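You operate a simulated robot arm through the tools that you are given. There is no shell and no other tool. Be economical: measure what you need, move in short steps, check, and stop when the job is done.

You run a simulated two-armed robot. Do the job below in one go: nothing can be reset, and whatever is moved stays where it is left.

TASK
Take the lid off the grey tub and lay it down on the top of the corner desk.

The check looks at the end state, three seconds after you hand in, the way a careful person would. Anything else that was tipped, shoved, dropped, spilled or broken makes it a failure. Lids that push on must go on centred and level and be pressed home; caps that screw on are set level and turned clockwise until they are tight.

THE ROBOT
Two 6-joint arms with two-finger parallel grippers on one trunk, on a base that drives. Base frame: it is fixed to the floor where the robot stands at the start and does not move with it; the origin is under the middle of the robot, x ahead of it, y to its left, z up; the surface under the hand at the start is at about z = 890. Lengths are in mm, angles in rad, forces in N, time in s.
The left shoulder is at the start at [80, 216, 1571], the right one opposite. With the tool pointing down near the work surface each hand reaches from about 100 to 720 mm from the robot's upright axis, wherever it stands, measured 20 degrees to its own side. Places, roughly: grey tub (7x7x8 cm) [800, -100, 900]. Payload 3.43 kg a hand.
The tool frame of a hand sits at the grasp point between the pads (the TCP): z along the fingers, y along the line on which they close. The tips reach 30 mm beyond it. Largest opening 94 mm; finger width 28, thickness 10; the body of the gripper, 50 by 96 mm, starts 55 mm behind the TCP.
Orientation is told as [roll, pitch, yaw] about the base's x, y, z axes, in that order, counted from this pose: with the fingers straight down and closing along the base's y, the tool's x points along the base's -x, its y along +y and its z along -z.

THE INTERFACE
- The arms move only by the tool step_arm. It takes "left_rows", "right_rows" or both (then of equal length, played together; a hand with none holds still); each is a list of rows, each a list of 7 numbers: the turn, a rotation vector about the tool's x, y, z in rad, then the shift along the tool's x, y, z in mm, then the opening, from 0 (shut) to 1 (fully open). In form: [[ax, ay, az, dx, dy, dz, fingers], ...]. A call has 1 to 8 rows; each row shifts and turns the commanded pose from where the row before left it, along the tool's axes as they then stand. Rows are played at 5 a second. More than 50 mm and 0.15 rad between two rows, or a gripper value outside its range, and nothing of the call is played. A pose out of reach is approached as far as the arm can. The call stops where the force on the tool passes 40 N (or 10 N more than at its start, if that is more) or the arm is blocked; 0.2 s more then pass. Each finger travels about 72 mm/s and halts on what it meets, pressing with about 33 N; the grip force reading is that of the motor and also rises with nothing between the fingers. The clock runs only during rows and for 0.2 s after the last one: add rows that do not move to give the fingers time. It gives the time, the measured TCP pose, the force on the tool (base axes), the opening and the grip force at its end, in the units of the frame above (readings bear some noise), with the torque about the TCP (base axes, N m) and any sound that the robot's microphone picked up.
- Cameras (640 x 400 px; columns grow to the right, rows downward): "scene" is now at [97.3, -22.1, 1721.8]; the picture's right is [-0.32, -0.95, 0.00], its down [-0.78, 0.26, -0.57] and it looks along [0.54, -0.18, -0.82] (base axes); focal length 287 px, centre (320, 200). "left" rides on the left gripper at [76, -14, -103] in its tool frame; the picture's right is [0.18, 0.98, 0.00], its down [-0.75, 0.14, -0.64] and it looks along [-0.63, 0.12, 0.77] (tool axes); focal length 243 px, centre (320, 200). "right" rides on the right gripper at [76, 14, -103] in its tool frame; the picture's right is [-0.18, 0.98, 0.00], its down [-0.75, -0.14, -0.64] and it looks along [-0.63, -0.12, 0.77] (tool axes); focal length 243 px, centre (320, 200). There is no depth. A picture from a camera that has moved, and an enlarged one, comes with that camera's place and axes in the base frame and with its lens.
- camera(camera): a new picture of that camera. The clock stands still meanwhile.
- lift_body(by): slides the trunk up (or, below 0, down) by that many mm; the arms and the scene camera ride with it, the base frame stays. It gives what a move gives, with no picture.
- drive_base(legs): drives the robot by 1 to 6 legs, each [ahead, left, turn to the left] in mm, mm and rad, along the robot's own axes; the way and the turn of a leg run together, so that a leg with both is an arc; at most 1500 mm and 3.142 rad a leg. The arms and the cameras ride along, it lands a little off, and it stops where it bumps. It gives what a move gives.
- aim_head(pan, tilt): turns the head with the scene camera to pan (to the left, within 1.501 rad either way) and tilt (down, from -0.506 to 1.204), counted from straight ahead of the robot. It gives what a move gives.
- zoom(camera, box): a new picture of the part [left, top, right, bottom] of that camera's present view, enlarged. The clock stands still meanwhile.
- close_job(): hands the job in; it is judged then, once.

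Work in short steps. Places have to be worked out from the pictures, the camera data and where the tool is seen: move nearer, look again, correct. Check each grasp and each placing, and mend what went wrong. You have 120 turns and 100 pictures in all, those below and enlarged ones among them. Open the grippers and draw the arms clear of the work before you hand the job in, unless the task says otherwise; then end with one line.

The tools are called after "Emit:" as name(argument=value, ...) on one line, values as JSON. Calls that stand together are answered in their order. step_arm: Moves the arms, as the interface text tells. Its arguments: {"type":"object","properties":{"left_rows":{"type":"array"},"right_rows":{"type":"array"}},"required":[]} The other tools are called the same way: lift_body (by) slides the trunk up or down; drive_base (legs) drives the base; aim_head (pan, tilt) turns the head that bears the scene camera; camera (camera) takes a picture; zoom (camera, box) takes an enlarged picture of a part of a camera's view; close_job () hands the job in.

At the start:

```text
t: 0.0
left_position: [533.8, 74.8, 1000.1]
left_orientation: [0.0, 0.0, 0.0]
left_wrist_force: [0.6, 0.6, -0.1]
left_ft_torque: [0.0, -0.02, 0.03]
left_gripper_width: 94.3
left_finger_force: 0.1
right_position: [365.7, -278.8, 1000.5]
right_orientation: [-0.003, -0.002, 0.0]
right_wrist_force: [0.9, -1.5, -0.2]
right_ft_torque: [-0.02, -0.03, 0.0]
right_gripper_width: 94.0
right_finger_force: 0.1
trunk travel left (down, up): [-801.0, 39.0]
robot x, y, heading: [-2.5, 0.7, 0.002]
head pan, tilt: [-0.321, 0.965]
```

scene: 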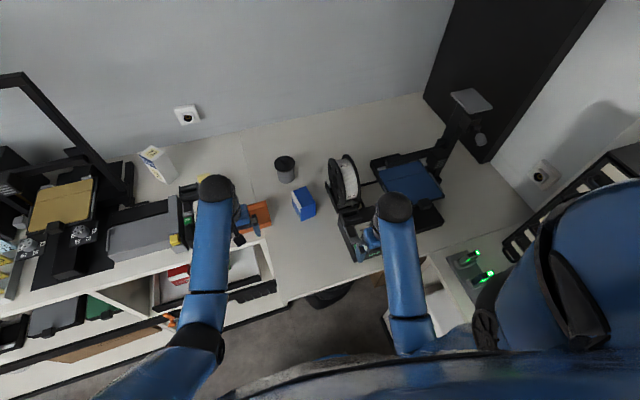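
right: 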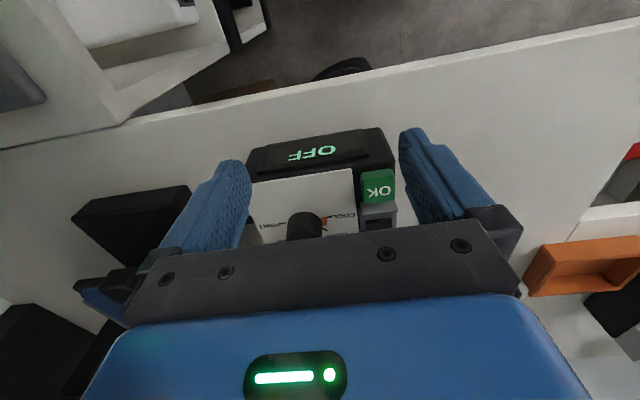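
left: 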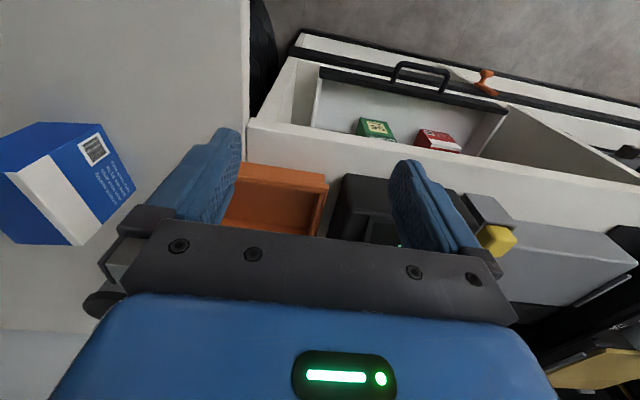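

I see a small dark grey tub at about pixel (285,168) in the scene view. I zoom in on it and on the desk around it.

Emit:
zoom(camera="scene", box=[235, 130, 335, 230])

Emit:
zoom(camera="scene", box=[120, 90, 500, 320])

```text
4.00 times, centred on (285, 180) of scene
camera zoom: at [97.3, -22.1, 1721.8], right [-0.32, -0.95, 0.0], down [-0.78, 0.26, -0.57], along [0.54, -0.18, -0.82], focal length 1147 px, centre (460, 280)
```

zoom: 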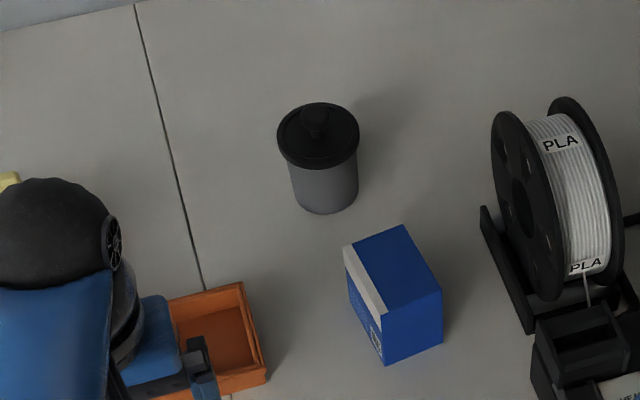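

```text
1.68 times, centred on (310, 205) of scene
camera zoom: at [97.3, -22.1, 1721.8], right [-0.32, -0.95, 0.0], down [-0.78, 0.26, -0.57], along [0.54, -0.18, -0.82], focal length 483 px, centre (337, 192)
```

zoom: 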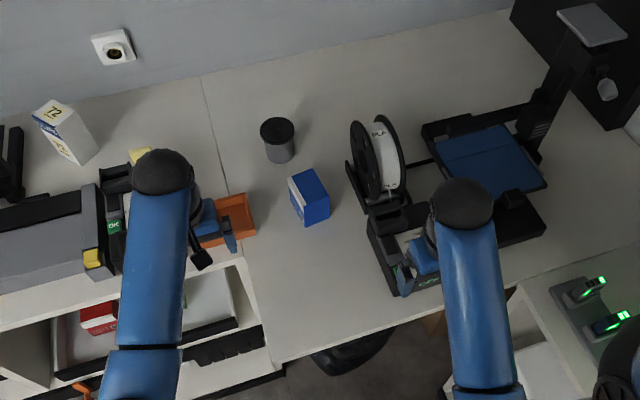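

The tub's lid, with a small knob, is at about [780,-117,970] and stands on the corner desk. It's out of reach from here, so I raise both hands clear above the spool before driving ahead.

Emit:
step_arm(left_rows=[[0, 0, 0, 0, 0, -50, 1], [0, 0, 0, 0, 0, -50, 1], [0, 0, 0, 0, 0, -50, 1], [0, 0, 0, 0, 0, -50, 1], [0, 0, 0, 40, 0, 0, 1], [0, 0, 0, 40, 0, 0, 1], [0, 0, 0, 40, 0, 0, 1], [0, 0, 0, 0, 0, 0, 1]], right_rows=[[0, 0, 0, 0, 0, -50, 1], [0, 0, 0, 0, 0, -50, 1], [0, 0, 0, 0, 0, -50, 1], [0, 0, 0, 0, 0, -50, 1], [0, 0, 0, 0, 0, 0, 1], [0, 0, 0, 0, 0, 0, 1], [0, 0, 0, 0, 0, 0, 1], [0, 0, 0, 0, 0, 0, 1]])

Emit:
aim_head(pan=0, tilt=1.2)

Emit:
camera(camera="scene")

```text
t: 1.8
left_position: [513.2, 43.1, 1039.9]
left_orientation: [-0.001, -0.002, -0.001]
left_wrist_force: [0.5, -0.4, 0.6]
left_ft_torque: [-0.02, -0.04, 0.01]
left_gripper_width: 93.7
left_finger_force: 0.1
left hand out of reach, approached as far as the arm can: row 1, 2, 3, 4, 5, 6, 7
right_position: [366.9, -278.2, 1004.1]
right_orientation: [-0.001, -0.005, -0.001]
right_wrist_force: [-0.1, -0.5, 0.3]
right_ft_torque: [-0.01, -0.01, -0.01]
right_gripper_width: 93.9
right_finger_force: 0.1
right hand out of reach, approached as far as the arm can: row 1, 2, 3, 4
trunk travel left (down, up): [-801.0, 39.0]
robot x, y, heading: [2.0, 1.9, 0.001]
head pan, tilt: [-0.321, 0.965]
```

```text
t: 2.6
left_position: [513.0, 44.3, 1039.4]
left_orientation: [-0.001, -0.002, 0.0]
left_wrist_force: [0.1, -1.0, 0.3]
left_ft_torque: [-0.01, -0.01, -0.01]
left_gripper_width: 94.1
left_finger_force: 0.0
right_position: [366.2, -279.6, 1003.5]
right_orientation: [-0.005, -0.005, 0.0]
right_wrist_force: [0.4, -0.2, 0.3]
right_ft_torque: [-0.04, -0.02, 0.01]
right_gripper_width: 94.2
right_finger_force: 0.1
trunk travel left (down, up): [-801.0, 39.0]
robot x, y, heading: [2.1, -0.1, -0.003]
head pan, tilt: [0.0, 1.201]
```

```text
94 pictures are left
camera scene: at [85.5, 0.5, 1706.7], right [0.0, -1.0, 0.0], down [-0.93, 0.0, -0.36], along [0.36, 0.0, -0.93], focal length 287 px, centre (320, 200)
```

scene: 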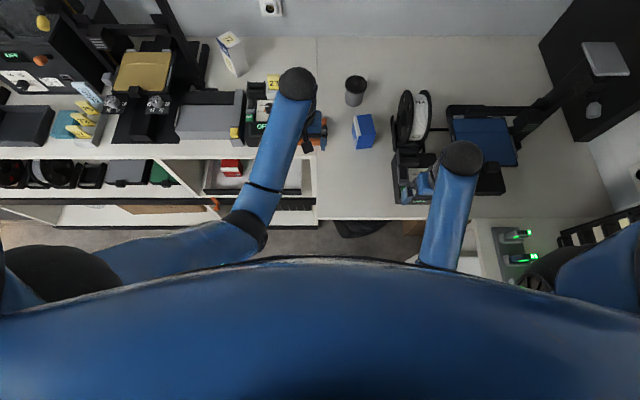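

With the tools down, the arms can't lift much while folded in. I raise the trunk fully, then move the right hand inward, away from the printer.

Emit:
lift_body(by=38)

Emit:
step_arm(right_rows=[[0, 0, 0, 0, 40, 0, 1], [0, 0, 0, 0, 40, 0, 1], [0, 0, 0, 0, 40, 0, 1], [0, 0, 0, 0, 30, 0, 1], [0, 0, 0, -20, 0, -30, 1], [0, 0, 0, -20, 0, -30, 1], [0, 0, 0, 0, 0, 0, 1]])

```text
t: 3.4
left_position: [512.7, 44.1, 1078.6]
left_orientation: [-0.001, -0.001, 0.0]
left_wrist_force: [0.1, -0.2, 0.4]
left_ft_torque: [0.0, -0.03, -0.01]
left_gripper_width: 94.0
left_finger_force: 0.1
right_position: [366.3, -277.9, 1041.3]
right_orientation: [-0.003, -0.004, 0.0]
right_wrist_force: [0.1, 0.6, 0.1]
right_ft_torque: [-0.03, -0.01, 0.0]
right_gripper_width: 93.9
right_finger_force: 0.0
trunk travel left (down, up): [-839.0, 1.0]
robot x, y, heading: [3.5, 1.2, -0.002]
head pan, tilt: [0.0, 1.201]
```

```text
t: 5.0
left_position: [512.6, 44.5, 1078.6]
left_orientation: [0.0, -0.003, 0.0]
left_wrist_force: [0.0, 0.3, -0.3]
left_ft_torque: [0.01, 0.0, 0.0]
left_gripper_width: 94.0
left_finger_force: 0.1
right_position: [407.1, -126.0, 1043.2]
right_orientation: [-0.003, -0.007, 0.0]
right_wrist_force: [0.6, 0.8, -0.1]
right_ft_torque: [0.0, 0.01, 0.02]
right_gripper_width: 94.0
right_finger_force: 0.0
right hand out of reach, approached as far as the arm can: row 5, 6
trunk travel left (down, up): [-839.0, 1.0]
robot x, y, heading: [0.1, -1.0, 0.003]
head pan, tilt: [0.0, 1.201]
```

The right hand is now in the gap between the box and the printer, both well below it. I drive ahead 100 mm.

Emit:
drive_base(legs=[[100, 0, 0]])

Emit:
camera(camera="scene")

Emit:
camera(camera="right")

```text
t: 6.2
left_position: [603.8, 43.4, 1081.6]
left_orientation: [0.0, -0.01, -0.001]
left_wrist_force: [-0.5, -0.2, 0.3]
left_ft_torque: [-0.02, -0.05, 0.03]
left_gripper_width: 94.3
left_finger_force: 0.1
right_position: [497.8, -126.4, 1045.8]
right_orientation: [-0.004, -0.015, 0.002]
right_wrist_force: [-1.1, 0.6, 0.9]
right_ft_torque: [-0.01, -0.05, -0.03]
right_gripper_width: 94.1
right_finger_force: 0.0
trunk travel left (down, up): [-839.0, 1.0]
robot x, y, heading: [97.9, 0.3, -0.002]
head pan, tilt: [0.0, 1.201]
```

```text
93 pictures are left
camera scene: at [171.9, 0.6, 1745.5], right [0.0, -1.0, 0.0], down [-0.93, 0.0, -0.37], along [0.37, 0.0, -0.93], focal length 287 px, centre (320, 200)
```

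scene: 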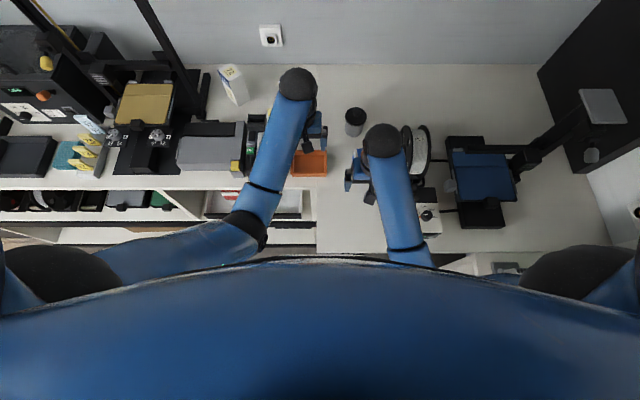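

```text
92 pictures are left
camera right: at [419.4, -111.8, 1147.2], right [0.18, 0.98, 0.0], down [0.74, -0.14, 0.65], along [0.64, -0.12, -0.76], focal length 243 px, centre (320, 200)
```

right: 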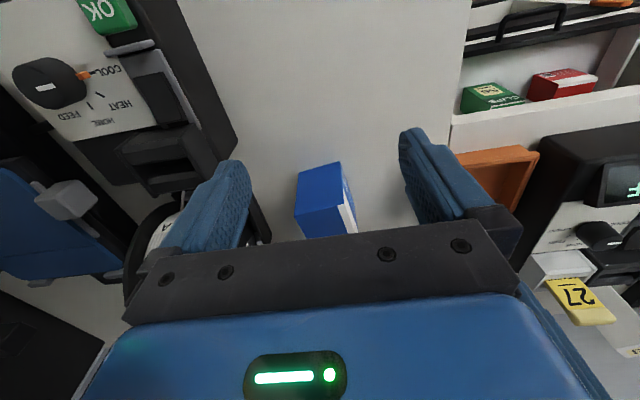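

No bump, and the tub is in clear view. I zoom in to locate the knob precisely.

Emit:
zoom(camera="scene", box=[325, 90, 385, 150])

```text
6.67 times, centred on (355, 120) of scene
camera zoom: at [171.9, 0.6, 1745.5], right [0.0, -1.0, 0.0], down [-0.93, 0.0, -0.37], along [0.37, 0.0, -0.93], focal length 1912 px, centre (87, 733)
```

zoom: 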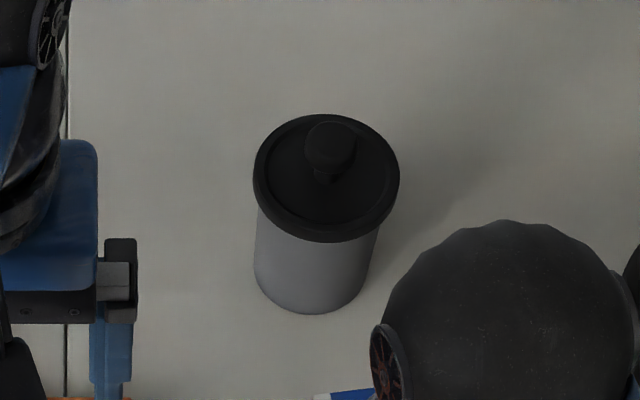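

I judge the knob to be at about [784,-118], with its head at z≈975–990 and the lid plane at ≈960. I move the right hand forward over the blue box, staying at z≥1045 and rising where possible.

Emit:
step_arm(right_rows=[[0, 0, 0, -40, 0, -10, 1], [0, 0, 0, -40, 0, -10, 1], [0, 0, 0, -40, 0, -10, 1], [0, 0, 0, -40, 0, -10, 1], [0, 0, 0, -40, 0, -10, 1], [0, 0, 0, 0, 0, 0, 1]])

Emit:
camera(camera="scene")

Emit:
camera(camera="right")

```text
t: 7.6
left_position: [610.0, 44.3, 1077.9]
left_orientation: [0.001, -0.001, 0.0]
left_wrist_force: [-0.7, 0.1, 0.8]
left_ft_torque: [0.01, 0.01, -0.04]
left_gripper_width: 94.0
left_finger_force: 0.1
right_position: [702.2, -125.2, 1091.8]
right_orientation: [-0.004, -0.007, 0.002]
right_wrist_force: [-1.2, 0.0, 0.6]
right_ft_torque: [-0.02, -0.03, 0.01]
right_gripper_width: 93.9
right_finger_force: 0.0
right hand out of reach, approached as far as the arm can: row 1
trunk travel left (down, up): [-839.0, 1.0]
robot x, y, heading: [99.8, -1.5, -0.003]
head pan, tilt: [0.0, 1.201]
```

```text
90 pictures are left
camera scene: at [182.3, 0.7, 1744.8], right [0.0, -1.0, 0.0], down [-0.93, 0.0, -0.36], along [0.36, 0.0, -0.93], focal length 287 px, centre (320, 200)
```

scene: 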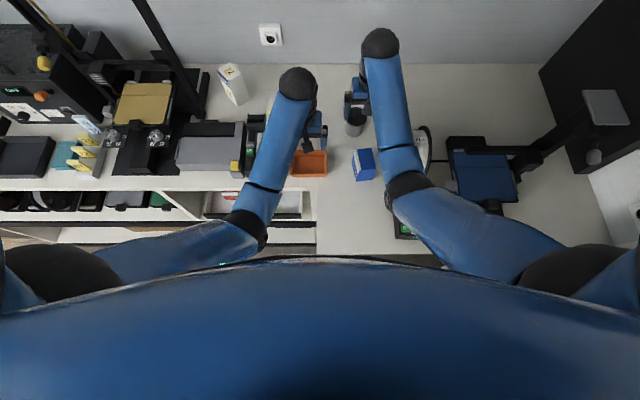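

```text
89 pictures are left
camera right: at [624.6, -112.3, 1193.2], right [0.18, 0.98, 0.0], down [0.75, -0.14, 0.65], along [0.64, -0.12, -0.76], focal length 243 px, centre (320, 200)
```

right: 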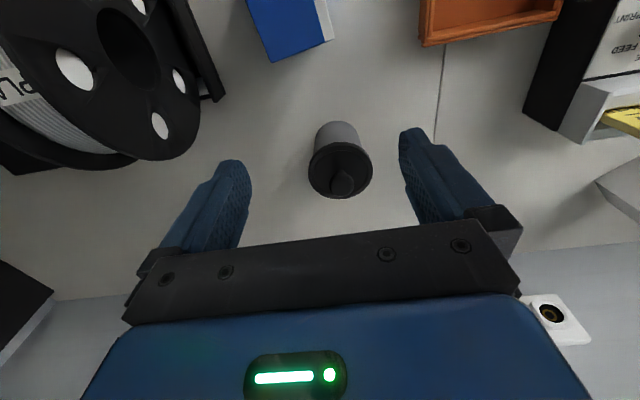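

The right camera also puts the knob at about [783,-118]. I move over it, staying high, then look again.

Emit:
step_arm(right_rows=[[0, 0, 0, -40, 4, 0, 1], [0, 0, 0, -41, 3, 0, 1], [0, 0, 0, 0, 0, 20, 1], [0, 0, 0, 0, 0, 20, 1], [0, 0, 0, 0, 0, 0, 1], [0, 0, 0, 0, 0, 0, 1]])

Emit:
camera(camera="right")

Emit:
zoom(camera="scene", box=[310, 50, 430, 170])

```text
t: 9.0
left_position: [611.7, 43.9, 1078.5]
left_orientation: [0.001, -0.002, 0.0]
left_wrist_force: [0.3, 0.0, 0.3]
left_ft_torque: [0.01, 0.03, -0.02]
left_gripper_width: 94.0
left_finger_force: 0.1
right_position: [784.5, -120.1, 1052.8]
right_orientation: [-0.003, -0.006, 0.001]
right_wrist_force: [-0.4, 0.0, -0.1]
right_ft_torque: [-0.02, -0.02, -0.02]
right_gripper_width: 94.2
right_finger_force: 0.1
trunk travel left (down, up): [-839.0, 1.0]
robot x, y, heading: [97.4, -0.0, -0.004]
head pan, tilt: [0.0, 1.201]
```

```text
88 pictures are left
camera right: at [707.6, -104.5, 1155.0], right [0.18, 0.98, 0.0], down [0.75, -0.14, 0.65], along [0.64, -0.12, -0.76], focal length 243 px, centre (320, 200)
```

right: 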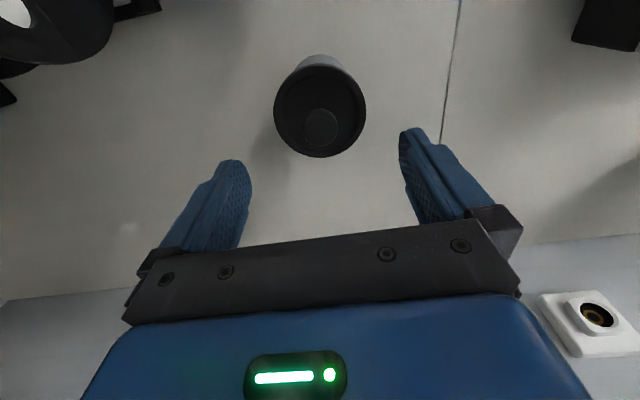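

```text
3.33 times, centred on (370, 110) of scene
camera zoom: at [184.6, 0.7, 1744.7], right [0.0, -1.0, 0.0], down [-0.93, 0.0, -0.36], along [0.36, 0.0, -0.93], focal length 956 px, centre (153, 500)
```

zoom: 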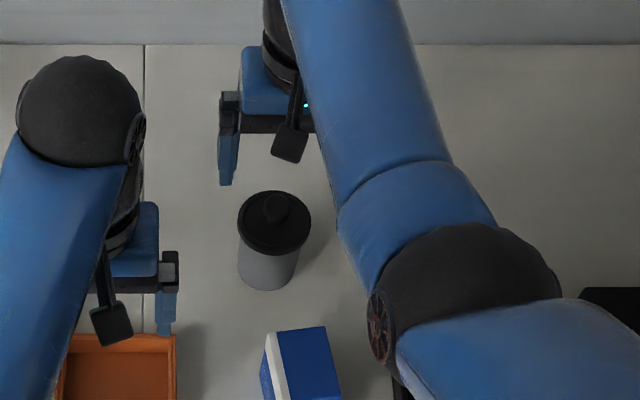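

The knob centre refines to [783,-118.5,983]. I descend to TCP z≈1000, which puts the tips at about 970, and half close around the knob to check.

Emit:
step_arm(right_rows=[[0, 0, 0, 1, 1, 20, 1], [0, 0, 0, 0, 0, 20, 0.8], [0, 0, 0, 0, 0, 13, 0.6], [0, 0, 0, 0, 0, 0, 0.5], [0, 0, 0, 0, 0, 0, 0.5]])

Emit:
camera(camera="right")

Emit:
zoom(camera="scene", box=[320, 70, 400, 150])

```text
t: 10.2
left_position: [612.1, 45.5, 1077.6]
left_orientation: [0.0, 0.001, -0.001]
left_wrist_force: [-0.1, 0.1, 0.1]
left_ft_torque: [0.0, 0.0, 0.01]
left_gripper_width: 93.8
left_finger_force: 0.1
right_position: [784.7, -118.0, 1001.3]
right_orientation: [-0.004, -0.008, 0.003]
right_wrist_force: [0.0, -0.8, 0.3]
right_ft_torque: [0.0, 0.02, 0.02]
right_gripper_width: 46.9
right_finger_force: 0.1
trunk travel left (down, up): [-839.0, 1.0]
robot x, y, heading: [100.0, 3.2, 0.001]
head pan, tilt: [0.0, 1.201]
```

```text
86 pictures are left
camera right: at [707.4, -103.9, 1102.7], right [0.18, 0.98, 0.0], down [0.75, -0.14, 0.65], along [0.64, -0.12, -0.76], focal length 243 px, centre (320, 200)
```

right: 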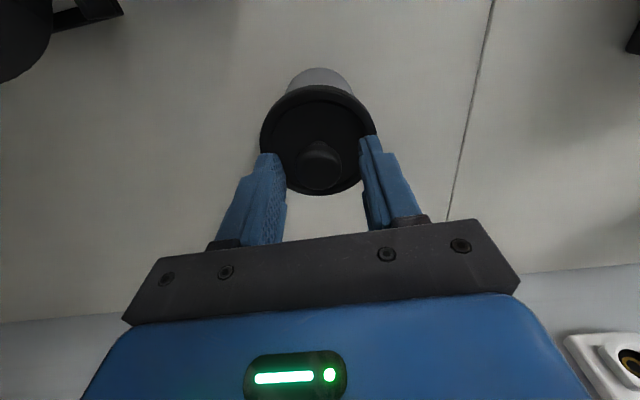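

```text
5.00 times, centred on (360, 110) of scene
camera zoom: at [184.4, 0.6, 1744.7], right [0.0, -1.0, 0.0], down [-0.93, 0.0, -0.36], along [0.36, 0.0, -0.93], focal length 1434 px, centre (120, 650)
```

zoom: 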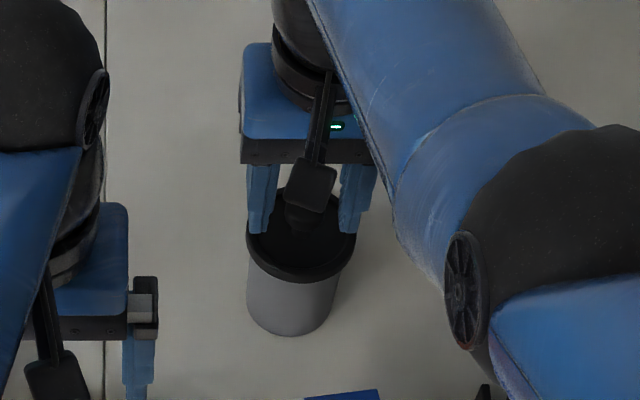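

The fingers straddle the knob, centred within a few mm. I shift back 3 mm, go 4 mm lower and close.

Emit:
step_arm(right_rows=[[0, 0, 0, 3, 0, 4, 0.45], [0, 0, 0, 0, 0, 0, 0.3], [0, 0, 0, 0, 0, 0, 0.15], [0, 0, 0, 0, 0, 0, 0], [0, 0, 0, 0, 0, 0, 0], [0, 0, 0, 0, 0, 0, 0]])

Emit:
camera(camera="right")

```text
t: 11.6
left_position: [609.9, 43.9, 1079.0]
left_orientation: [0.002, -0.003, 0.001]
left_wrist_force: [0.4, 0.4, -0.2]
left_ft_torque: [0.03, 0.02, 0.0]
left_gripper_width: 94.3
left_finger_force: 0.2
right_position: [781.8, -118.5, 1001.3]
right_orientation: [-0.004, -0.014, 0.002]
right_wrist_force: [8.0, -2.5, 26.4]
right_ft_torque: [-0.05, -0.15, 0.02]
right_gripper_width: 21.1
right_finger_force: 32.9
trunk travel left (down, up): [-839.0, 1.0]
robot x, y, heading: [100.8, 0.9, 0.003]
head pan, tilt: [0.0, 1.201]
```

```text
84 pictures are left
camera right: at [704.0, -103.9, 1101.7], right [0.18, 0.98, 0.0], down [0.74, -0.14, 0.65], along [0.64, -0.12, -0.76], focal length 243 px, centre (320, 200)
```

right: 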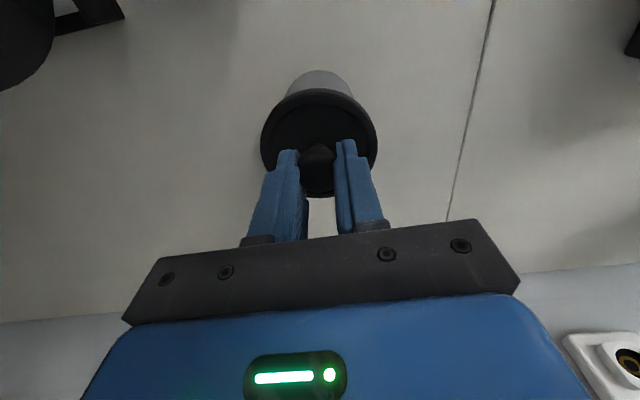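

The knob is gripped at 21 mm, and the tips are resting on the lid (26 N). I ease up in small steps and watch the force.

Emit:
step_arm(right_rows=[[0, 0, 0, 0, 0, -3, 0], [0, 0, 0, 0, 0, -2, 0], [0, 0, 0, 0, 0, 0, 0]])

```text
t: 12.4
left_position: [610.7, 43.3, 1076.9]
left_orientation: [0.0, -0.002, 0.001]
left_wrist_force: [0.4, 0.1, 0.1]
left_ft_torque: [0.03, 0.04, 0.03]
left_gripper_width: 93.8
left_finger_force: 0.0
right_position: [781.7, -117.7, 1000.6]
right_orientation: [-0.003, -0.005, 0.002]
right_wrist_force: [5.3, -2.4, 12.8]
right_ft_torque: [-0.09, -0.22, -0.01]
right_gripper_width: 21.5
right_finger_force: 33.2
trunk travel left (down, up): [-839.0, 1.0]
robot x, y, heading: [101.4, 1.8, -0.003]
head pan, tilt: [0.0, 1.201]
```

Emit:
step_arm(right_rows=[[0, 0, 0, 0, 0, -2, 0], [0, 0, 0, 0, 0, -2, 0], [0, 0, 0, 0, 0, 0, 0]])

```text
t: 13.2
left_position: [612.1, 44.3, 1078.5]
left_orientation: [0.001, 0.002, -0.002]
left_wrist_force: [0.1, 0.3, -0.1]
left_ft_torque: [-0.01, 0.0, 0.04]
left_gripper_width: 94.2
left_finger_force: 0.1
right_position: [781.6, -117.5, 1003.9]
right_orientation: [-0.003, -0.003, 0.002]
right_wrist_force: [0.8, -0.4, -1.9]
right_ft_torque: [0.02, -0.02, -0.02]
right_gripper_width: 21.1
right_finger_force: 32.7
trunk travel left (down, up): [-839.0, 1.0]
robot x, y, heading: [101.1, -3.3, 0.001]
head pan, tilt: [0.0, 1.201]
```

The force is now about −2 N: it has either come free or lifted everything. I raise a little more and look.

Emit:
step_arm(right_rows=[[0, 0, 0, 0, 0, -3, 0], [0, 0, 0, 0, 0, -3, 0], [0, 0, 0, 0, 0, 0, 0]])

Emit:
zoom(camera="right", box=[240, 50, 400, 210])

Emit:
zoom(camera="scene", box=[330, 90, 390, 150])

```text
t: 14.0
left_position: [612.9, 43.6, 1078.0]
left_orientation: [-0.001, 0.0, 0.0]
left_wrist_force: [-0.3, 0.5, 0.0]
left_ft_torque: [-0.01, 0.01, -0.01]
left_gripper_width: 93.9
left_finger_force: 0.1
right_position: [781.9, -117.6, 1010.8]
right_orientation: [-0.005, -0.006, 0.001]
right_wrist_force: [0.1, 0.3, -1.0]
right_ft_torque: [-0.03, -0.02, 0.01]
right_gripper_width: 21.1
right_finger_force: 33.0
trunk travel left (down, up): [-839.0, 1.0]
robot x, y, heading: [99.6, -0.1, -0.002]
head pan, tilt: [0.0, 1.201]
```

```text
2.50 times, centred on (320, 130) of right
camera zoom: at [705.5, -103.0, 1111.1], right [0.18, 0.98, 0.0], down [0.75, -0.14, 0.65], along [0.64, -0.12, -0.76], focal length 606 px, centre (320, 375)
```

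zoom: 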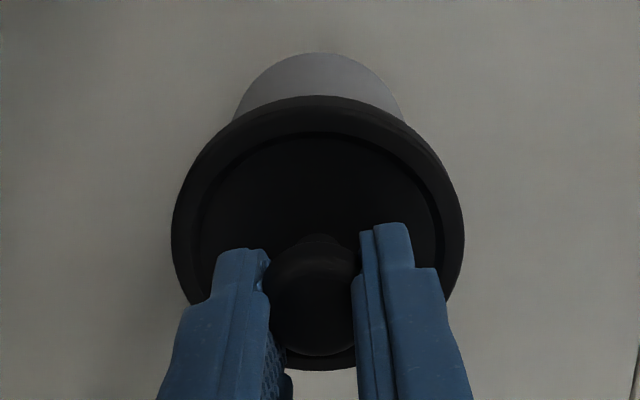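

```text
6.67 times, centred on (360, 120) of scene
camera zoom: at [184.7, 0.6, 1744.7], right [0.0, -1.0, 0.0], down [-0.93, 0.0, -0.36], along [0.36, 0.0, -0.93], focal length 1912 px, centre (53, 733)
```

zoom: 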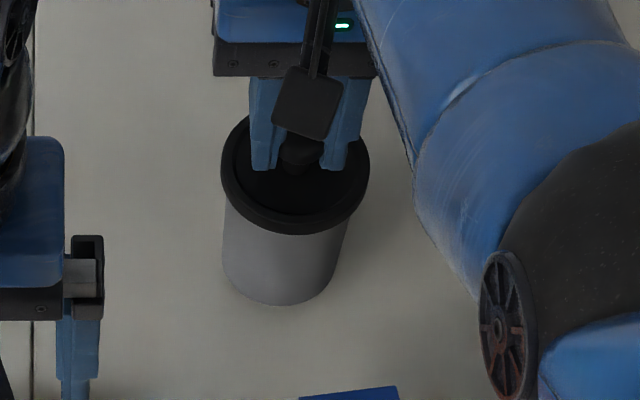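

I can't tell yet whether the tub came along, so I raise another 12 mm and compare.

Emit:
step_arm(right_rows=[[0, 0, 0, 0, 0, -4, 0], [0, 0, 0, 0, 0, -4, 0], [0, 0, 0, 0, 0, -4, 0], [0, 0, 0, 0, 0, 0, 0]])

Emit:
zoom(camera="scene", box=[330, 90, 390, 150])

```text
t: 15.0
left_position: [612.8, 44.0, 1077.8]
left_orientation: [0.0, -0.001, 0.0]
left_wrist_force: [-0.3, -0.5, 0.1]
left_ft_torque: [0.0, 0.0, 0.02]
left_gripper_width: 94.0
left_finger_force: 0.0
right_position: [783.4, -118.0, 1021.4]
right_orientation: [-0.004, -0.007, 0.002]
right_wrist_force: [-0.3, 0.2, -1.4]
right_ft_torque: [0.04, 0.0, 0.01]
right_gripper_width: 21.1
right_finger_force: 32.7
trunk travel left (down, up): [-839.0, 1.0]
robot x, y, heading: [97.9, -0.6, -0.001]
head pan, tilt: [0.0, 1.201]
```

```text
6.67 times, centred on (360, 120) of scene
camera zoom: at [184.7, 0.5, 1744.7], right [0.0, -1.0, 0.0], down [-0.93, 0.0, -0.36], along [0.36, 0.0, -0.93], focal length 1912 px, centre (53, 733)
```

zoom: 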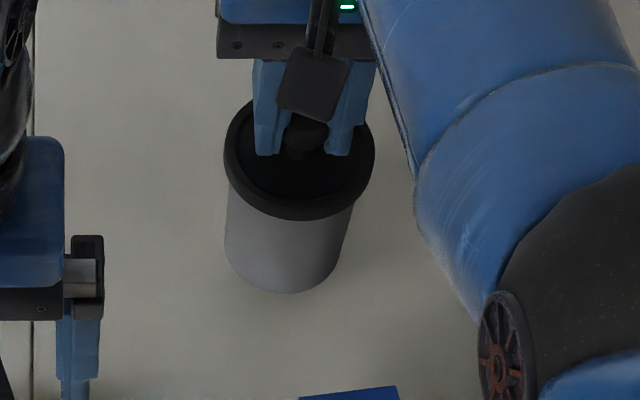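

The tub's bottom rose along with the lid, so the lid is held fast and I need the left hand to hold the body. First I set the tub back down gently.

Emit:
step_arm(right_rows=[[0, 0, 0, 0, 0, -1, 0], [0, 0, 0, 0, 0, 6, 0], [0, 0, 0, 0, 0, 6, 0], [0, 0, 0, 0, 0, 4, 0], [0, 0, 0, 0, 0, 2, 0], [0, 0, 0, 0, 0, 0, 0]])

```text
t: 16.4
left_position: [611.0, 44.2, 1077.5]
left_orientation: [0.001, 0.0, -0.001]
left_wrist_force: [0.3, -0.2, 0.0]
left_ft_torque: [0.02, 0.0, 0.0]
left_gripper_width: 94.2
left_finger_force: 0.1
right_position: [782.2, -117.2, 1004.4]
right_orientation: [-0.004, -0.008, 0.003]
right_wrist_force: [-1.1, -0.7, -2.9]
right_ft_torque: [0.01, 0.02, 0.01]
right_gripper_width: 21.3
right_finger_force: 33.1
trunk travel left (down, up): [-839.0, 1.0]
robot x, y, heading: [102.4, -0.5, -0.003]
head pan, tilt: [0.0, 1.201]
```

Emit:
step_arm(right_rows=[[0, 0, 0, 0, 0, 2, 0], [0, 0, 0, 0, 0, 1, 0], [0, 0, 0, 0, 0, 0, 0]])

```text
t: 17.2
left_position: [612.4, 44.3, 1077.8]
left_orientation: [-0.001, 0.0, -0.001]
left_wrist_force: [-0.3, 0.7, 0.1]
left_ft_torque: [0.01, 0.0, -0.02]
left_gripper_width: 94.1
left_finger_force: 0.0
right_position: [782.8, -118.3, 1001.9]
right_orientation: [-0.004, -0.007, 0.001]
right_wrist_force: [-0.5, 0.1, -1.8]
right_ft_torque: [-0.02, 0.01, -0.05]
right_gripper_width: 21.1
right_finger_force: 33.0
trunk travel left (down, up): [-839.0, 1.0]
robot x, y, heading: [100.9, -3.0, -0.003]
head pan, tilt: [0.0, 1.201]
```

Emit:
step_arm(right_rows=[[0, 0, 0, 0, 0, 1, 0], [0, 0, 0, 0, 0, 1, 0], [0, 0, 0, 0, 0, 0, 0]])

```text
t: 18.0
left_position: [610.3, 44.5, 1078.2]
left_orientation: [0.0, -0.003, 0.0]
left_wrist_force: [-0.7, 0.1, -0.3]
left_ft_torque: [-0.01, -0.01, -0.01]
left_gripper_width: 94.0
left_finger_force: 0.1
right_position: [782.0, -118.1, 1001.8]
right_orientation: [-0.004, -0.009, 0.001]
right_wrist_force: [1.4, -0.1, 8.3]
right_ft_torque: [0.04, 0.11, 0.01]
right_gripper_width: 21.0
right_finger_force: 32.3
trunk travel left (down, up): [-839.0, 1.0]
robot x, y, heading: [96.3, 2.1, -0.001]
head pan, tilt: [0.0, 1.201]
```

The tub is down, and the right hand keeps steadying it at the knob. I turn the left hand so it can reach the tub body from the front left: yaw first, then a 45° tilt.

Emit:
step_arm(left_rows=[[0, 0, 0.149, 0, 0, 0, 1], [0, 0, 0.149, 0, 0, 0, 1], [0, 0, 0.149, 0, 0, 0, 1], [0, 0, 0.149, 0, 0, 0, 1], [0, 0, 0.149, 0, 0, 0, 1], [0, 0, 0.149, 0, 0, 0, 1], [0, 0, 0.149, 0, 0, 0, 1], [0, 0, 0, 0, 0, 0, 1]])

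Emit:
step_arm(left_rows=[[0, -0.14, 0, 0, 0, 0, 1], [0, -0.14, 0, 0, 0, 0, 1], [0, -0.14, 0, 0, 0, 0, 1], [0, -0.14, 0, 0, 0, 0, 1], [0, -0.14, 0, 0, 0, 0, 1], [0, -0.085, 0, 0, 0, 0, 1], [0, 0, 0, 0, 0, 0, 1]])

Emit:
camera(camera="scene")

Emit:
camera(camera="left")

```text
t: 19.8
left_position: [610.2, 42.8, 1078.3]
left_orientation: [0.002, -0.002, -1.048]
left_wrist_force: [-0.2, 0.2, -0.6]
left_ft_torque: [0.02, 0.03, -0.01]
left_gripper_width: 94.0
left_finger_force: 0.1
right_position: [782.6, -117.4, 1001.3]
right_orientation: [-0.004, -0.009, 0.003]
right_wrist_force: [4.6, -1.7, 16.1]
right_ft_torque: [-0.04, -0.2, 0.03]
right_gripper_width: 21.0
right_finger_force: 32.9
trunk travel left (down, up): [-839.0, 1.0]
robot x, y, heading: [99.7, 1.6, 0.001]
head pan, tilt: [0.0, 1.201]
```

```text
t: 21.4
left_position: [610.1, 44.7, 1078.9]
left_orientation: [0.002, -0.788, -1.045]
left_wrist_force: [0.1, -0.2, -0.1]
left_ft_torque: [0.01, 0.0, -0.02]
left_gripper_width: 93.7
left_finger_force: 0.0
right_position: [781.5, -117.3, 999.9]
right_orientation: [-0.004, -0.008, 0.001]
right_wrist_force: [6.0, -1.7, 17.7]
right_ft_torque: [-0.03, -0.09, -0.02]
right_gripper_width: 21.1
right_finger_force: 33.5
trunk travel left (down, up): [-839.0, 1.0]
robot x, y, heading: [96.4, -1.6, 0.002]
head pan, tilt: [0.0, 1.201]
```

```text
80 pictures are left
camera scene: at [182.2, 0.9, 1744.9], right [0.0, -1.0, 0.0], down [-0.93, 0.0, -0.36], along [0.36, 0.0, -0.93], focal length 287 px, centre (320, 200)
```

scene: 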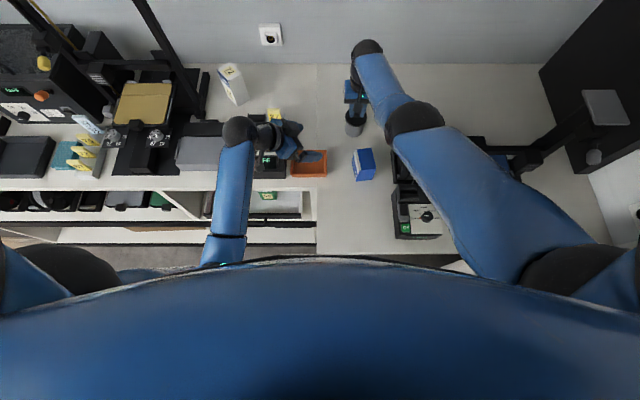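

```text
79 pictures are left
camera left: at [534.7, 145.9, 1097.7], right [0.78, 0.61, -0.13], down [0.16, 0.0, 0.99], along [0.6, -0.79, -0.09], focal length 243 px, centre (320, 200)
```

left: 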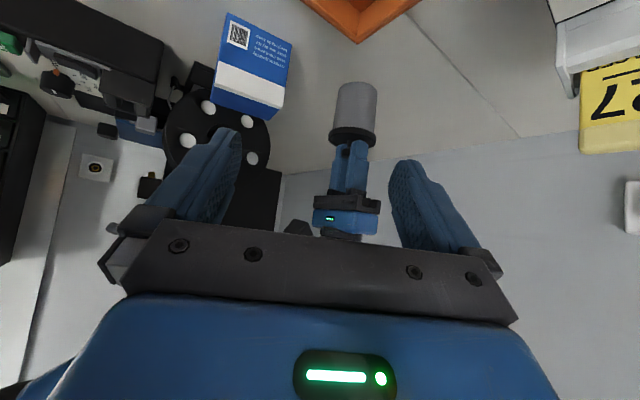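

The left hand is tilted as planned and its camera shows the tub clearly. I line it up with the tub and move to a standoff about 100 mm away.

Emit:
step_arm(left_rows=[[0, 0, 0, -25.5, 34, 0, 1], [0, 0, 0, -25.5, 34, 0, 1], [0, 0, 0, 0, 0, 40, 1], [0, 0, 0, 0, 0, 40, 1], [0, 0, 0, 0, 0, 40, 1], [0, 0, 0, 0, 0, 31, 1], [0, 0, 0, 0, 0, 0, 1]])

Emit:
camera(camera="left")

Emit:
zoom(camera="scene", box=[240, 20, 440, 220])

```text
t: 23.0
left_position: [742.7, -40.8, 1007.7]
left_orientation: [0.004, -0.789, -1.045]
left_wrist_force: [-0.5, 0.1, 1.0]
left_ft_torque: [-0.04, 0.02, -0.01]
left_gripper_width: 94.1
left_finger_force: 0.1
right_position: [779.7, -118.4, 1001.4]
right_orientation: [-0.005, -0.009, 0.0]
right_wrist_force: [4.6, -0.7, 14.0]
right_ft_torque: [-0.04, -0.01, 0.0]
right_gripper_width: 21.1
right_finger_force: 32.9
trunk travel left (down, up): [-839.0, 1.0]
robot x, y, heading: [100.0, -3.1, 0.005]
head pan, tilt: [0.0, 1.201]
```

```text
78 pictures are left
camera left: at [667.0, 60.6, 1026.4], right [0.78, 0.61, -0.13], down [0.16, 0.0, 0.99], along [0.6, -0.79, -0.09], focal length 243 px, centre (320, 200)
```

left: 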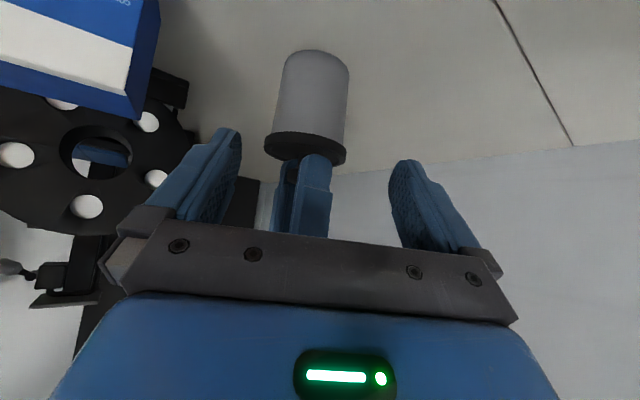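

```text
2.00 times, centred on (340, 120) of scene
camera zoom: at [182.1, 1.1, 1744.8], right [0.0, -1.0, 0.0], down [-0.93, 0.0, -0.36], along [0.36, 0.0, -0.93], focal length 574 px, centre (280, 360)
```

zoom: 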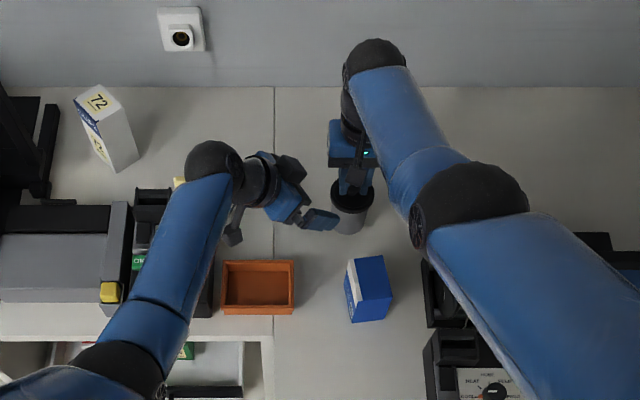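

Aligned to within 5 mm. I correct laterally by −5 mm and approach along the tool axis with the gripper open.

Emit:
step_arm(left_rows=[[0, 0, 0, -3, -5, 20, 1], [0, 0, 0, 0, 0, 25, 1], [0, 0, 0, 0, 0, 20, 1], [0, 0, 0, 0, 0, 10, 1], [0, 0, 0, 0, 0, 0, 1]])

Emit:
camera(camera="left")

Emit:
zoom(camera="scene", box=[300, 60, 400, 160])

```text
t: 24.2
left_position: [765.1, -92.9, 957.7]
left_orientation: [0.002, -0.787, -1.045]
left_wrist_force: [0.4, 0.1, 0.3]
left_ft_torque: [-0.02, -0.01, -0.02]
left_gripper_width: 94.0
left_finger_force: 0.1
right_position: [780.8, -117.8, 1001.0]
right_orientation: [-0.003, -0.008, 0.003]
right_wrist_force: [3.3, -1.1, 14.2]
right_ft_torque: [0.01, 0.01, 0.05]
right_gripper_width: 20.9
right_finger_force: 32.7
trunk travel left (down, up): [-839.0, 1.0]
robot x, y, heading: [98.1, 0.2, -0.003]
head pan, tilt: [0.0, 1.201]
```

```text
76 pictures are left
camera left: at [688.7, 7.8, 975.8], right [0.78, 0.61, -0.13], down [0.16, 0.0, 0.99], along [0.6, -0.79, -0.09], focal length 243 px, centre (320, 200)
```

left: 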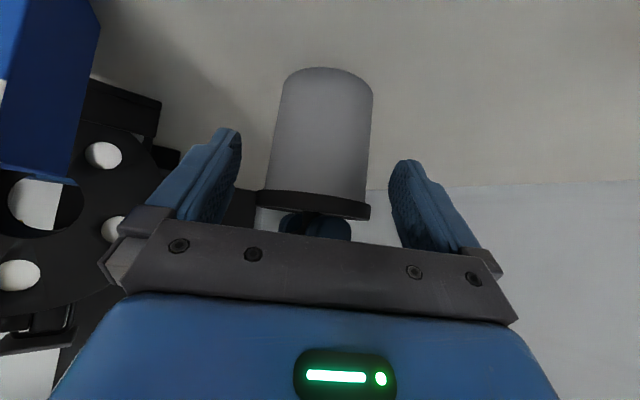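

```text
4.00 times, centred on (350, 110) of scene
camera zoom: at [182.2, 1.0, 1744.8], right [0.0, -1.0, 0.0], down [-0.93, 0.0, -0.36], along [0.36, 0.0, -0.93], focal length 1147 px, centre (200, 560)
```

zoom: 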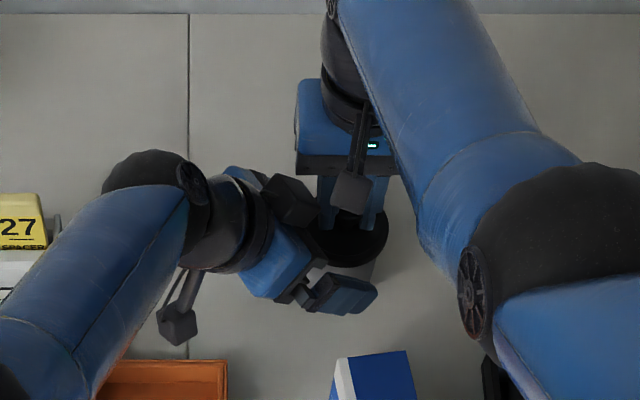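

Clear so far. I advance the last 22 mm and close on the tub body.

Emit:
step_arm(left_rows=[[0, 0, 0, 0, 0, 8, 1], [0, 0, 0, 0, 0, 8, 1], [0, 0, 0, 0, 0, 8, 1], [0, 0, 0, 0, 0, 0, 1]])

Emit:
camera(camera="left")

Emit:
zoom(camera="right", box=[200, 20, 480, 220])

```text
t: 25.2
left_position: [761.3, -95.8, 947.1]
left_orientation: [0.003, -0.786, -1.043]
left_wrist_force: [0.6, 0.9, 0.2]
left_ft_torque: [0.0, -0.01, -0.01]
left_gripper_width: 94.3
left_finger_force: 0.0
left hand out of reach, approached as far as the arm can: row 1, 2, 3
right_position: [781.3, -118.8, 999.0]
right_orientation: [-0.004, -0.01, 0.002]
right_wrist_force: [1.4, -0.4, 13.9]
right_ft_torque: [-0.04, 0.02, -0.01]
right_gripper_width: 20.9
right_finger_force: 33.2
trunk travel left (down, up): [-839.0, 1.0]
robot x, y, heading: [95.7, -1.9, 0.0]
head pan, tilt: [0.0, 1.201]
```

```text
74 pictures are left
camera left: at [684.8, 5.9, 965.5], right [0.78, 0.61, -0.13], down [0.16, 0.0, 0.99], along [0.6, -0.79, -0.1], focal length 243 px, centre (320, 200)
```

left: 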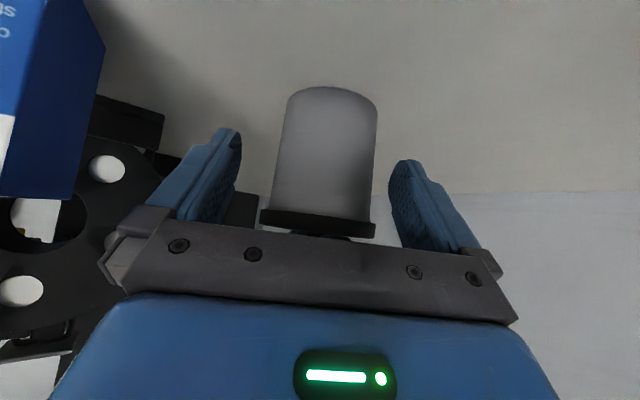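

```text
2.00 times, centred on (340, 120) of right
camera zoom: at [703.6, -103.3, 1102.1], right [0.18, 0.98, 0.0], down [0.75, -0.14, 0.65], along [0.64, -0.12, -0.76], focal length 485 px, centre (280, 360)
```

zoom: 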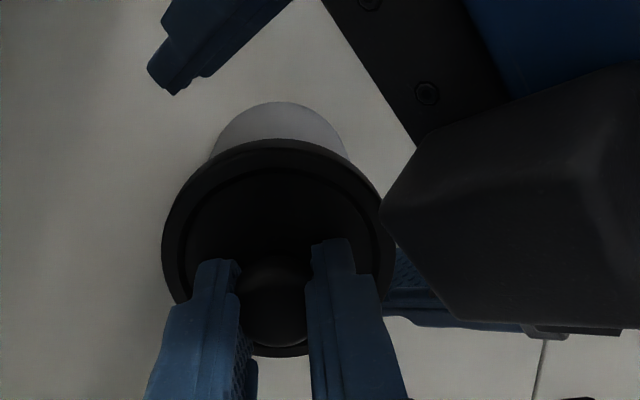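

The left arm stops about 25 mm short because its shoulder is too high. I'll back the left hand off, release the knob, raise the right hand, and then lower the trunk by about 80 mm to gain reach.

Emit:
step_arm(left_rows=[[0, 0, 0, 0, 0, -20, 1], [0, 0, 0, 0, 0, -30, 1], [0, 0, 0, 0, 0, -40, 1], [0, 0, 0, 0, 0, -40, 1], [0, 0, 0, 0, 0, -40, 1], [0, 0, 0, 0, 0, 0, 1]])

Emit:
step_arm(right_rows=[[0, 0, 0, 0, 0, -2, 0], [0, 0, 0, 0, 0, -1, 0.2], [0, 0, 0, 0, 0, 0, 0.5], [0, 0, 0, 0, 0, 0, 0.6], [0, 0, 0, 0, 0, 0, 0.6]])

Emit:
step_arm(right_rows=[[0, 0, 0, 0, 0, -10, 0.7], [0, 0, 0, 0, 0, -30, 0.7], [0, 0, 0, 0, 0, -35, 0.7], [0, 0, 0, 0, 0, -35, 0.7], [0, 0, 0, 0, 0, 0, 0.7]])

Emit:
zoom(camera="scene", box=[240, 20, 440, 220])

```text
t: 26.6
left_position: [809.4, -18.9, 989.7]
left_orientation: [0.003, -0.788, -1.045]
left_wrist_force: [0.5, 0.0, -0.1]
left_ft_torque: [-0.04, -0.03, 0.02]
left_gripper_width: 93.8
left_finger_force: 0.0
left hand out of reach, approached as far as the arm can: row 1, 2, 3, 4, 5
right_position: [780.2, -117.2, 1001.2]
right_orientation: [-0.003, -0.004, 0.003]
right_wrist_force: [0.7, 0.9, 16.4]
right_ft_torque: [-0.06, 0.38, -0.03]
right_gripper_width: 22.3
right_finger_force: 32.8
trunk travel left (down, up): [-839.0, 1.0]
robot x, y, heading: [97.5, 0.3, -0.003]
head pan, tilt: [0.0, 1.201]
heard: snap
```

```text
t: 27.8
left_position: [810.9, -19.3, 986.9]
left_orientation: [0.0, -0.785, -1.042]
left_wrist_force: [0.1, 0.9, -0.1]
left_ft_torque: [-0.02, 0.0, 0.0]
left_gripper_width: 94.1
left_finger_force: 0.1
right_position: [781.7, -118.6, 1001.6]
right_orientation: [-0.003, -0.008, 0.002]
right_wrist_force: [0.1, -0.1, -0.1]
right_ft_torque: [-0.04, 0.01, 0.02]
right_gripper_width: 56.3
right_finger_force: 0.0
trunk travel left (down, up): [-839.0, 1.0]
robot x, y, heading: [98.4, 2.3, -0.0]
head pan, tilt: [0.0, 1.201]
heard: snap
```

```text
t: 29.0
left_position: [809.9, -19.9, 986.7]
left_orientation: [-0.001, -0.786, -1.043]
left_wrist_force: [-0.4, 0.1, 0.8]
left_ft_torque: [-0.01, 0.01, -0.01]
left_gripper_width: 93.9
left_finger_force: 0.1
right_position: [784.4, -116.7, 1112.5]
right_orientation: [-0.004, -0.006, 0.002]
right_wrist_force: [0.5, 0.0, -1.0]
right_ft_torque: [0.02, 0.03, -0.01]
right_gripper_width: 65.8
right_finger_force: 0.1
trunk travel left (down, up): [-839.0, 1.0]
robot x, y, heading: [99.8, 1.6, 0.002]
head pan, tilt: [0.0, 1.201]
```

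```text
2.00 times, centred on (340, 120) of scene
camera zoom: at [184.6, 0.8, 1744.7], right [0.0, -1.0, 0.0], down [-0.93, 0.0, -0.36], along [0.36, 0.0, -0.93], focal length 574 px, centre (280, 360)
```

zoom: 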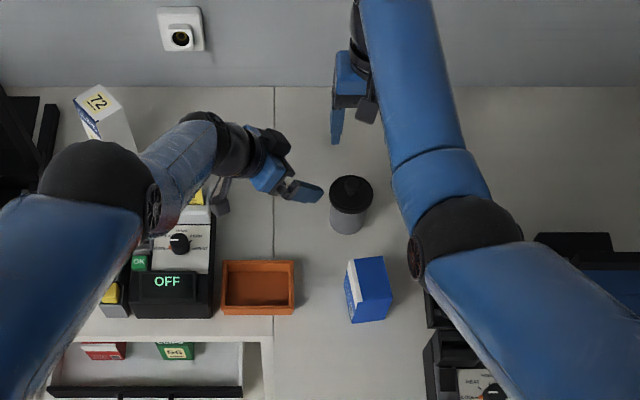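

I heard snaps: the lid is a press-on one, and the left hand took an unexpected route back. I look closely at the tub and at the left hand's surroundings.

Emit:
zoom(camera="scene", box=[320, 90, 380, 150])

Emit:
camera(camera="right")

Emit:
camera(camera="left")

Emit:
camera(camera="scene")

```text
6.67 times, centred on (350, 120) of scene
camera zoom: at [184.6, 0.8, 1744.7], right [0.0, -1.0, 0.0], down [-0.93, 0.0, -0.36], along [0.36, 0.0, -0.93], focal length 1912 px, centre (120, 733)
```

zoom: 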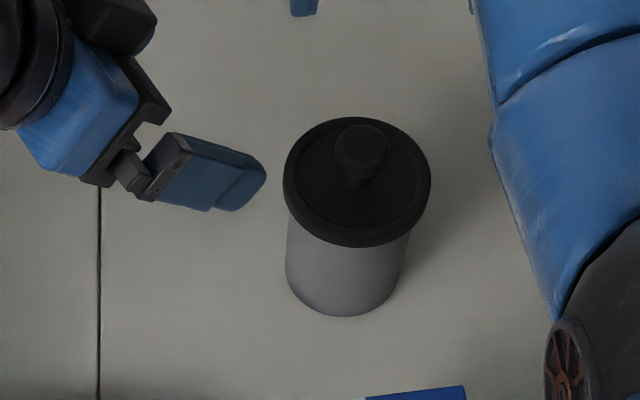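

```text
70 pictures are left
camera right: at [706.6, -103.1, 1213.9], right [0.18, 0.98, 0.0], down [0.75, -0.14, 0.65], along [0.64, -0.12, -0.76], focal length 243 px, centre (320, 200)
```

right: 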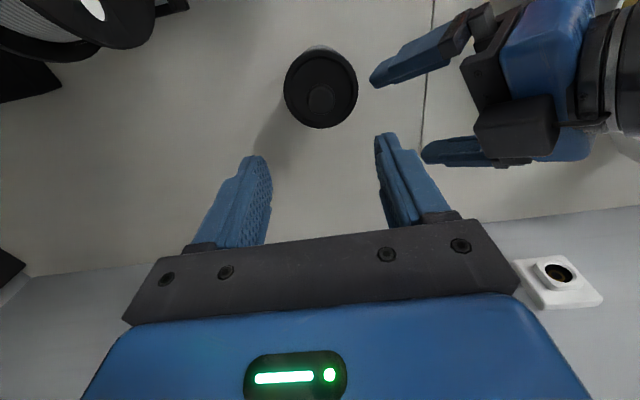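

```text
69 pictures are left
camera left: at [734.4, 82.6, 1005.7], right [0.78, 0.61, -0.13], down [0.16, 0.0, 0.99], along [0.6, -0.8, -0.1], focal length 243 px, centre (320, 200)
```

left: 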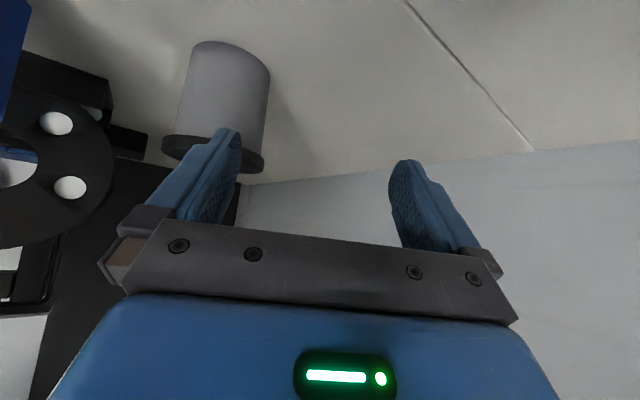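

```text
68 pictures are left
camera scene: at [184.6, 0.8, 1744.7], right [0.0, -1.0, 0.0], down [-0.93, 0.0, -0.36], along [0.36, 0.0, -0.93], focal length 287 px, centre (320, 200)
```

scene: 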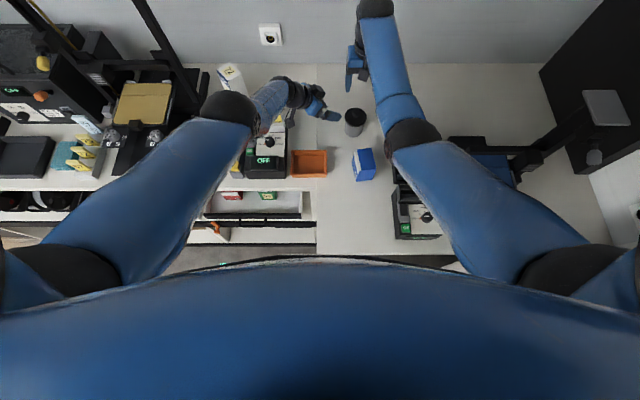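

The tub is upright and the lid is still seated. The left elbow has flipped but is high and clear. I move the left hand up and away in small checked steps before lowering the trunk.

Emit:
step_arm(left_rows=[[0, 0, 0, 0, 0, -20, 1], [0, 0, 0, 0, 0, -20, 1], [0, 0, 0, 0, 0, 0, 1]])

```text
t: 29.8
left_position: [823.3, 1.0, 999.5]
left_orientation: [0.001, -0.786, -1.044]
left_wrist_force: [-0.5, 0.8, -0.2]
left_ft_torque: [0.02, 0.01, 0.01]
left_gripper_width: 93.7
left_finger_force: 0.1
left hand out of reach, approached as far as the arm can: row 1, 2
right_position: [784.7, -118.4, 1112.1]
right_orientation: [-0.003, -0.006, 0.002]
right_wrist_force: [-0.4, 0.1, 0.1]
right_ft_torque: [-0.01, 0.03, -0.02]
right_gripper_width: 65.9
right_finger_force: 0.1
trunk travel left (down, up): [-839.0, 1.0]
robot x, y, heading: [95.6, 2.9, 0.0]
head pan, tilt: [0.0, 1.201]
```

It's pinned against a joint limit in this flipped posture. I untilt the left wrist in small steps to get it free.

Emit:
step_arm(left_rows=[[0, 0.1, 0, 0, 0, 0, 1], [0, 0.1, 0, 0, 0, 0, 1], [0, 0, 0, 0, 0, 0, 1]])

Emit:
zoom(camera="scene", box=[200, 20, 400, 220])

```text
t: 30.6
left_position: [820.1, 2.4, 1002.2]
left_orientation: [0.0, -0.584, -1.043]
left_wrist_force: [0.0, 0.4, 0.3]
left_ft_torque: [0.02, -0.01, -0.01]
left_gripper_width: 93.8
left_finger_force: 0.1
left hand out of reach, approached as far as the arm can: row 2
right_position: [785.2, -117.1, 1112.1]
right_orientation: [-0.005, -0.008, 0.002]
right_wrist_force: [0.2, 0.9, 0.5]
right_ft_torque: [0.02, 0.0, 0.0]
right_gripper_width: 65.9
right_finger_force: 0.0
trunk travel left (down, up): [-839.0, 1.0]
robot x, y, heading: [100.1, 1.6, -0.002]
head pan, tilt: [0.0, 1.201]
```

```text
2.00 times, centred on (300, 120) of scene
camera zoom: at [184.5, 0.5, 1744.7], right [0.0, -1.0, 0.0], down [-0.93, 0.0, -0.36], along [0.36, 0.0, -0.93], focal length 574 px, centre (360, 360)
```

zoom: 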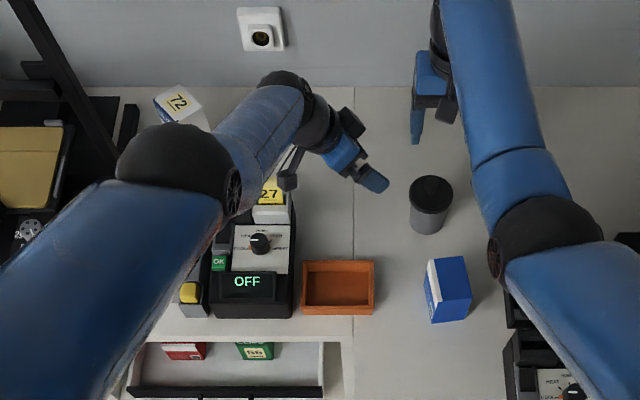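

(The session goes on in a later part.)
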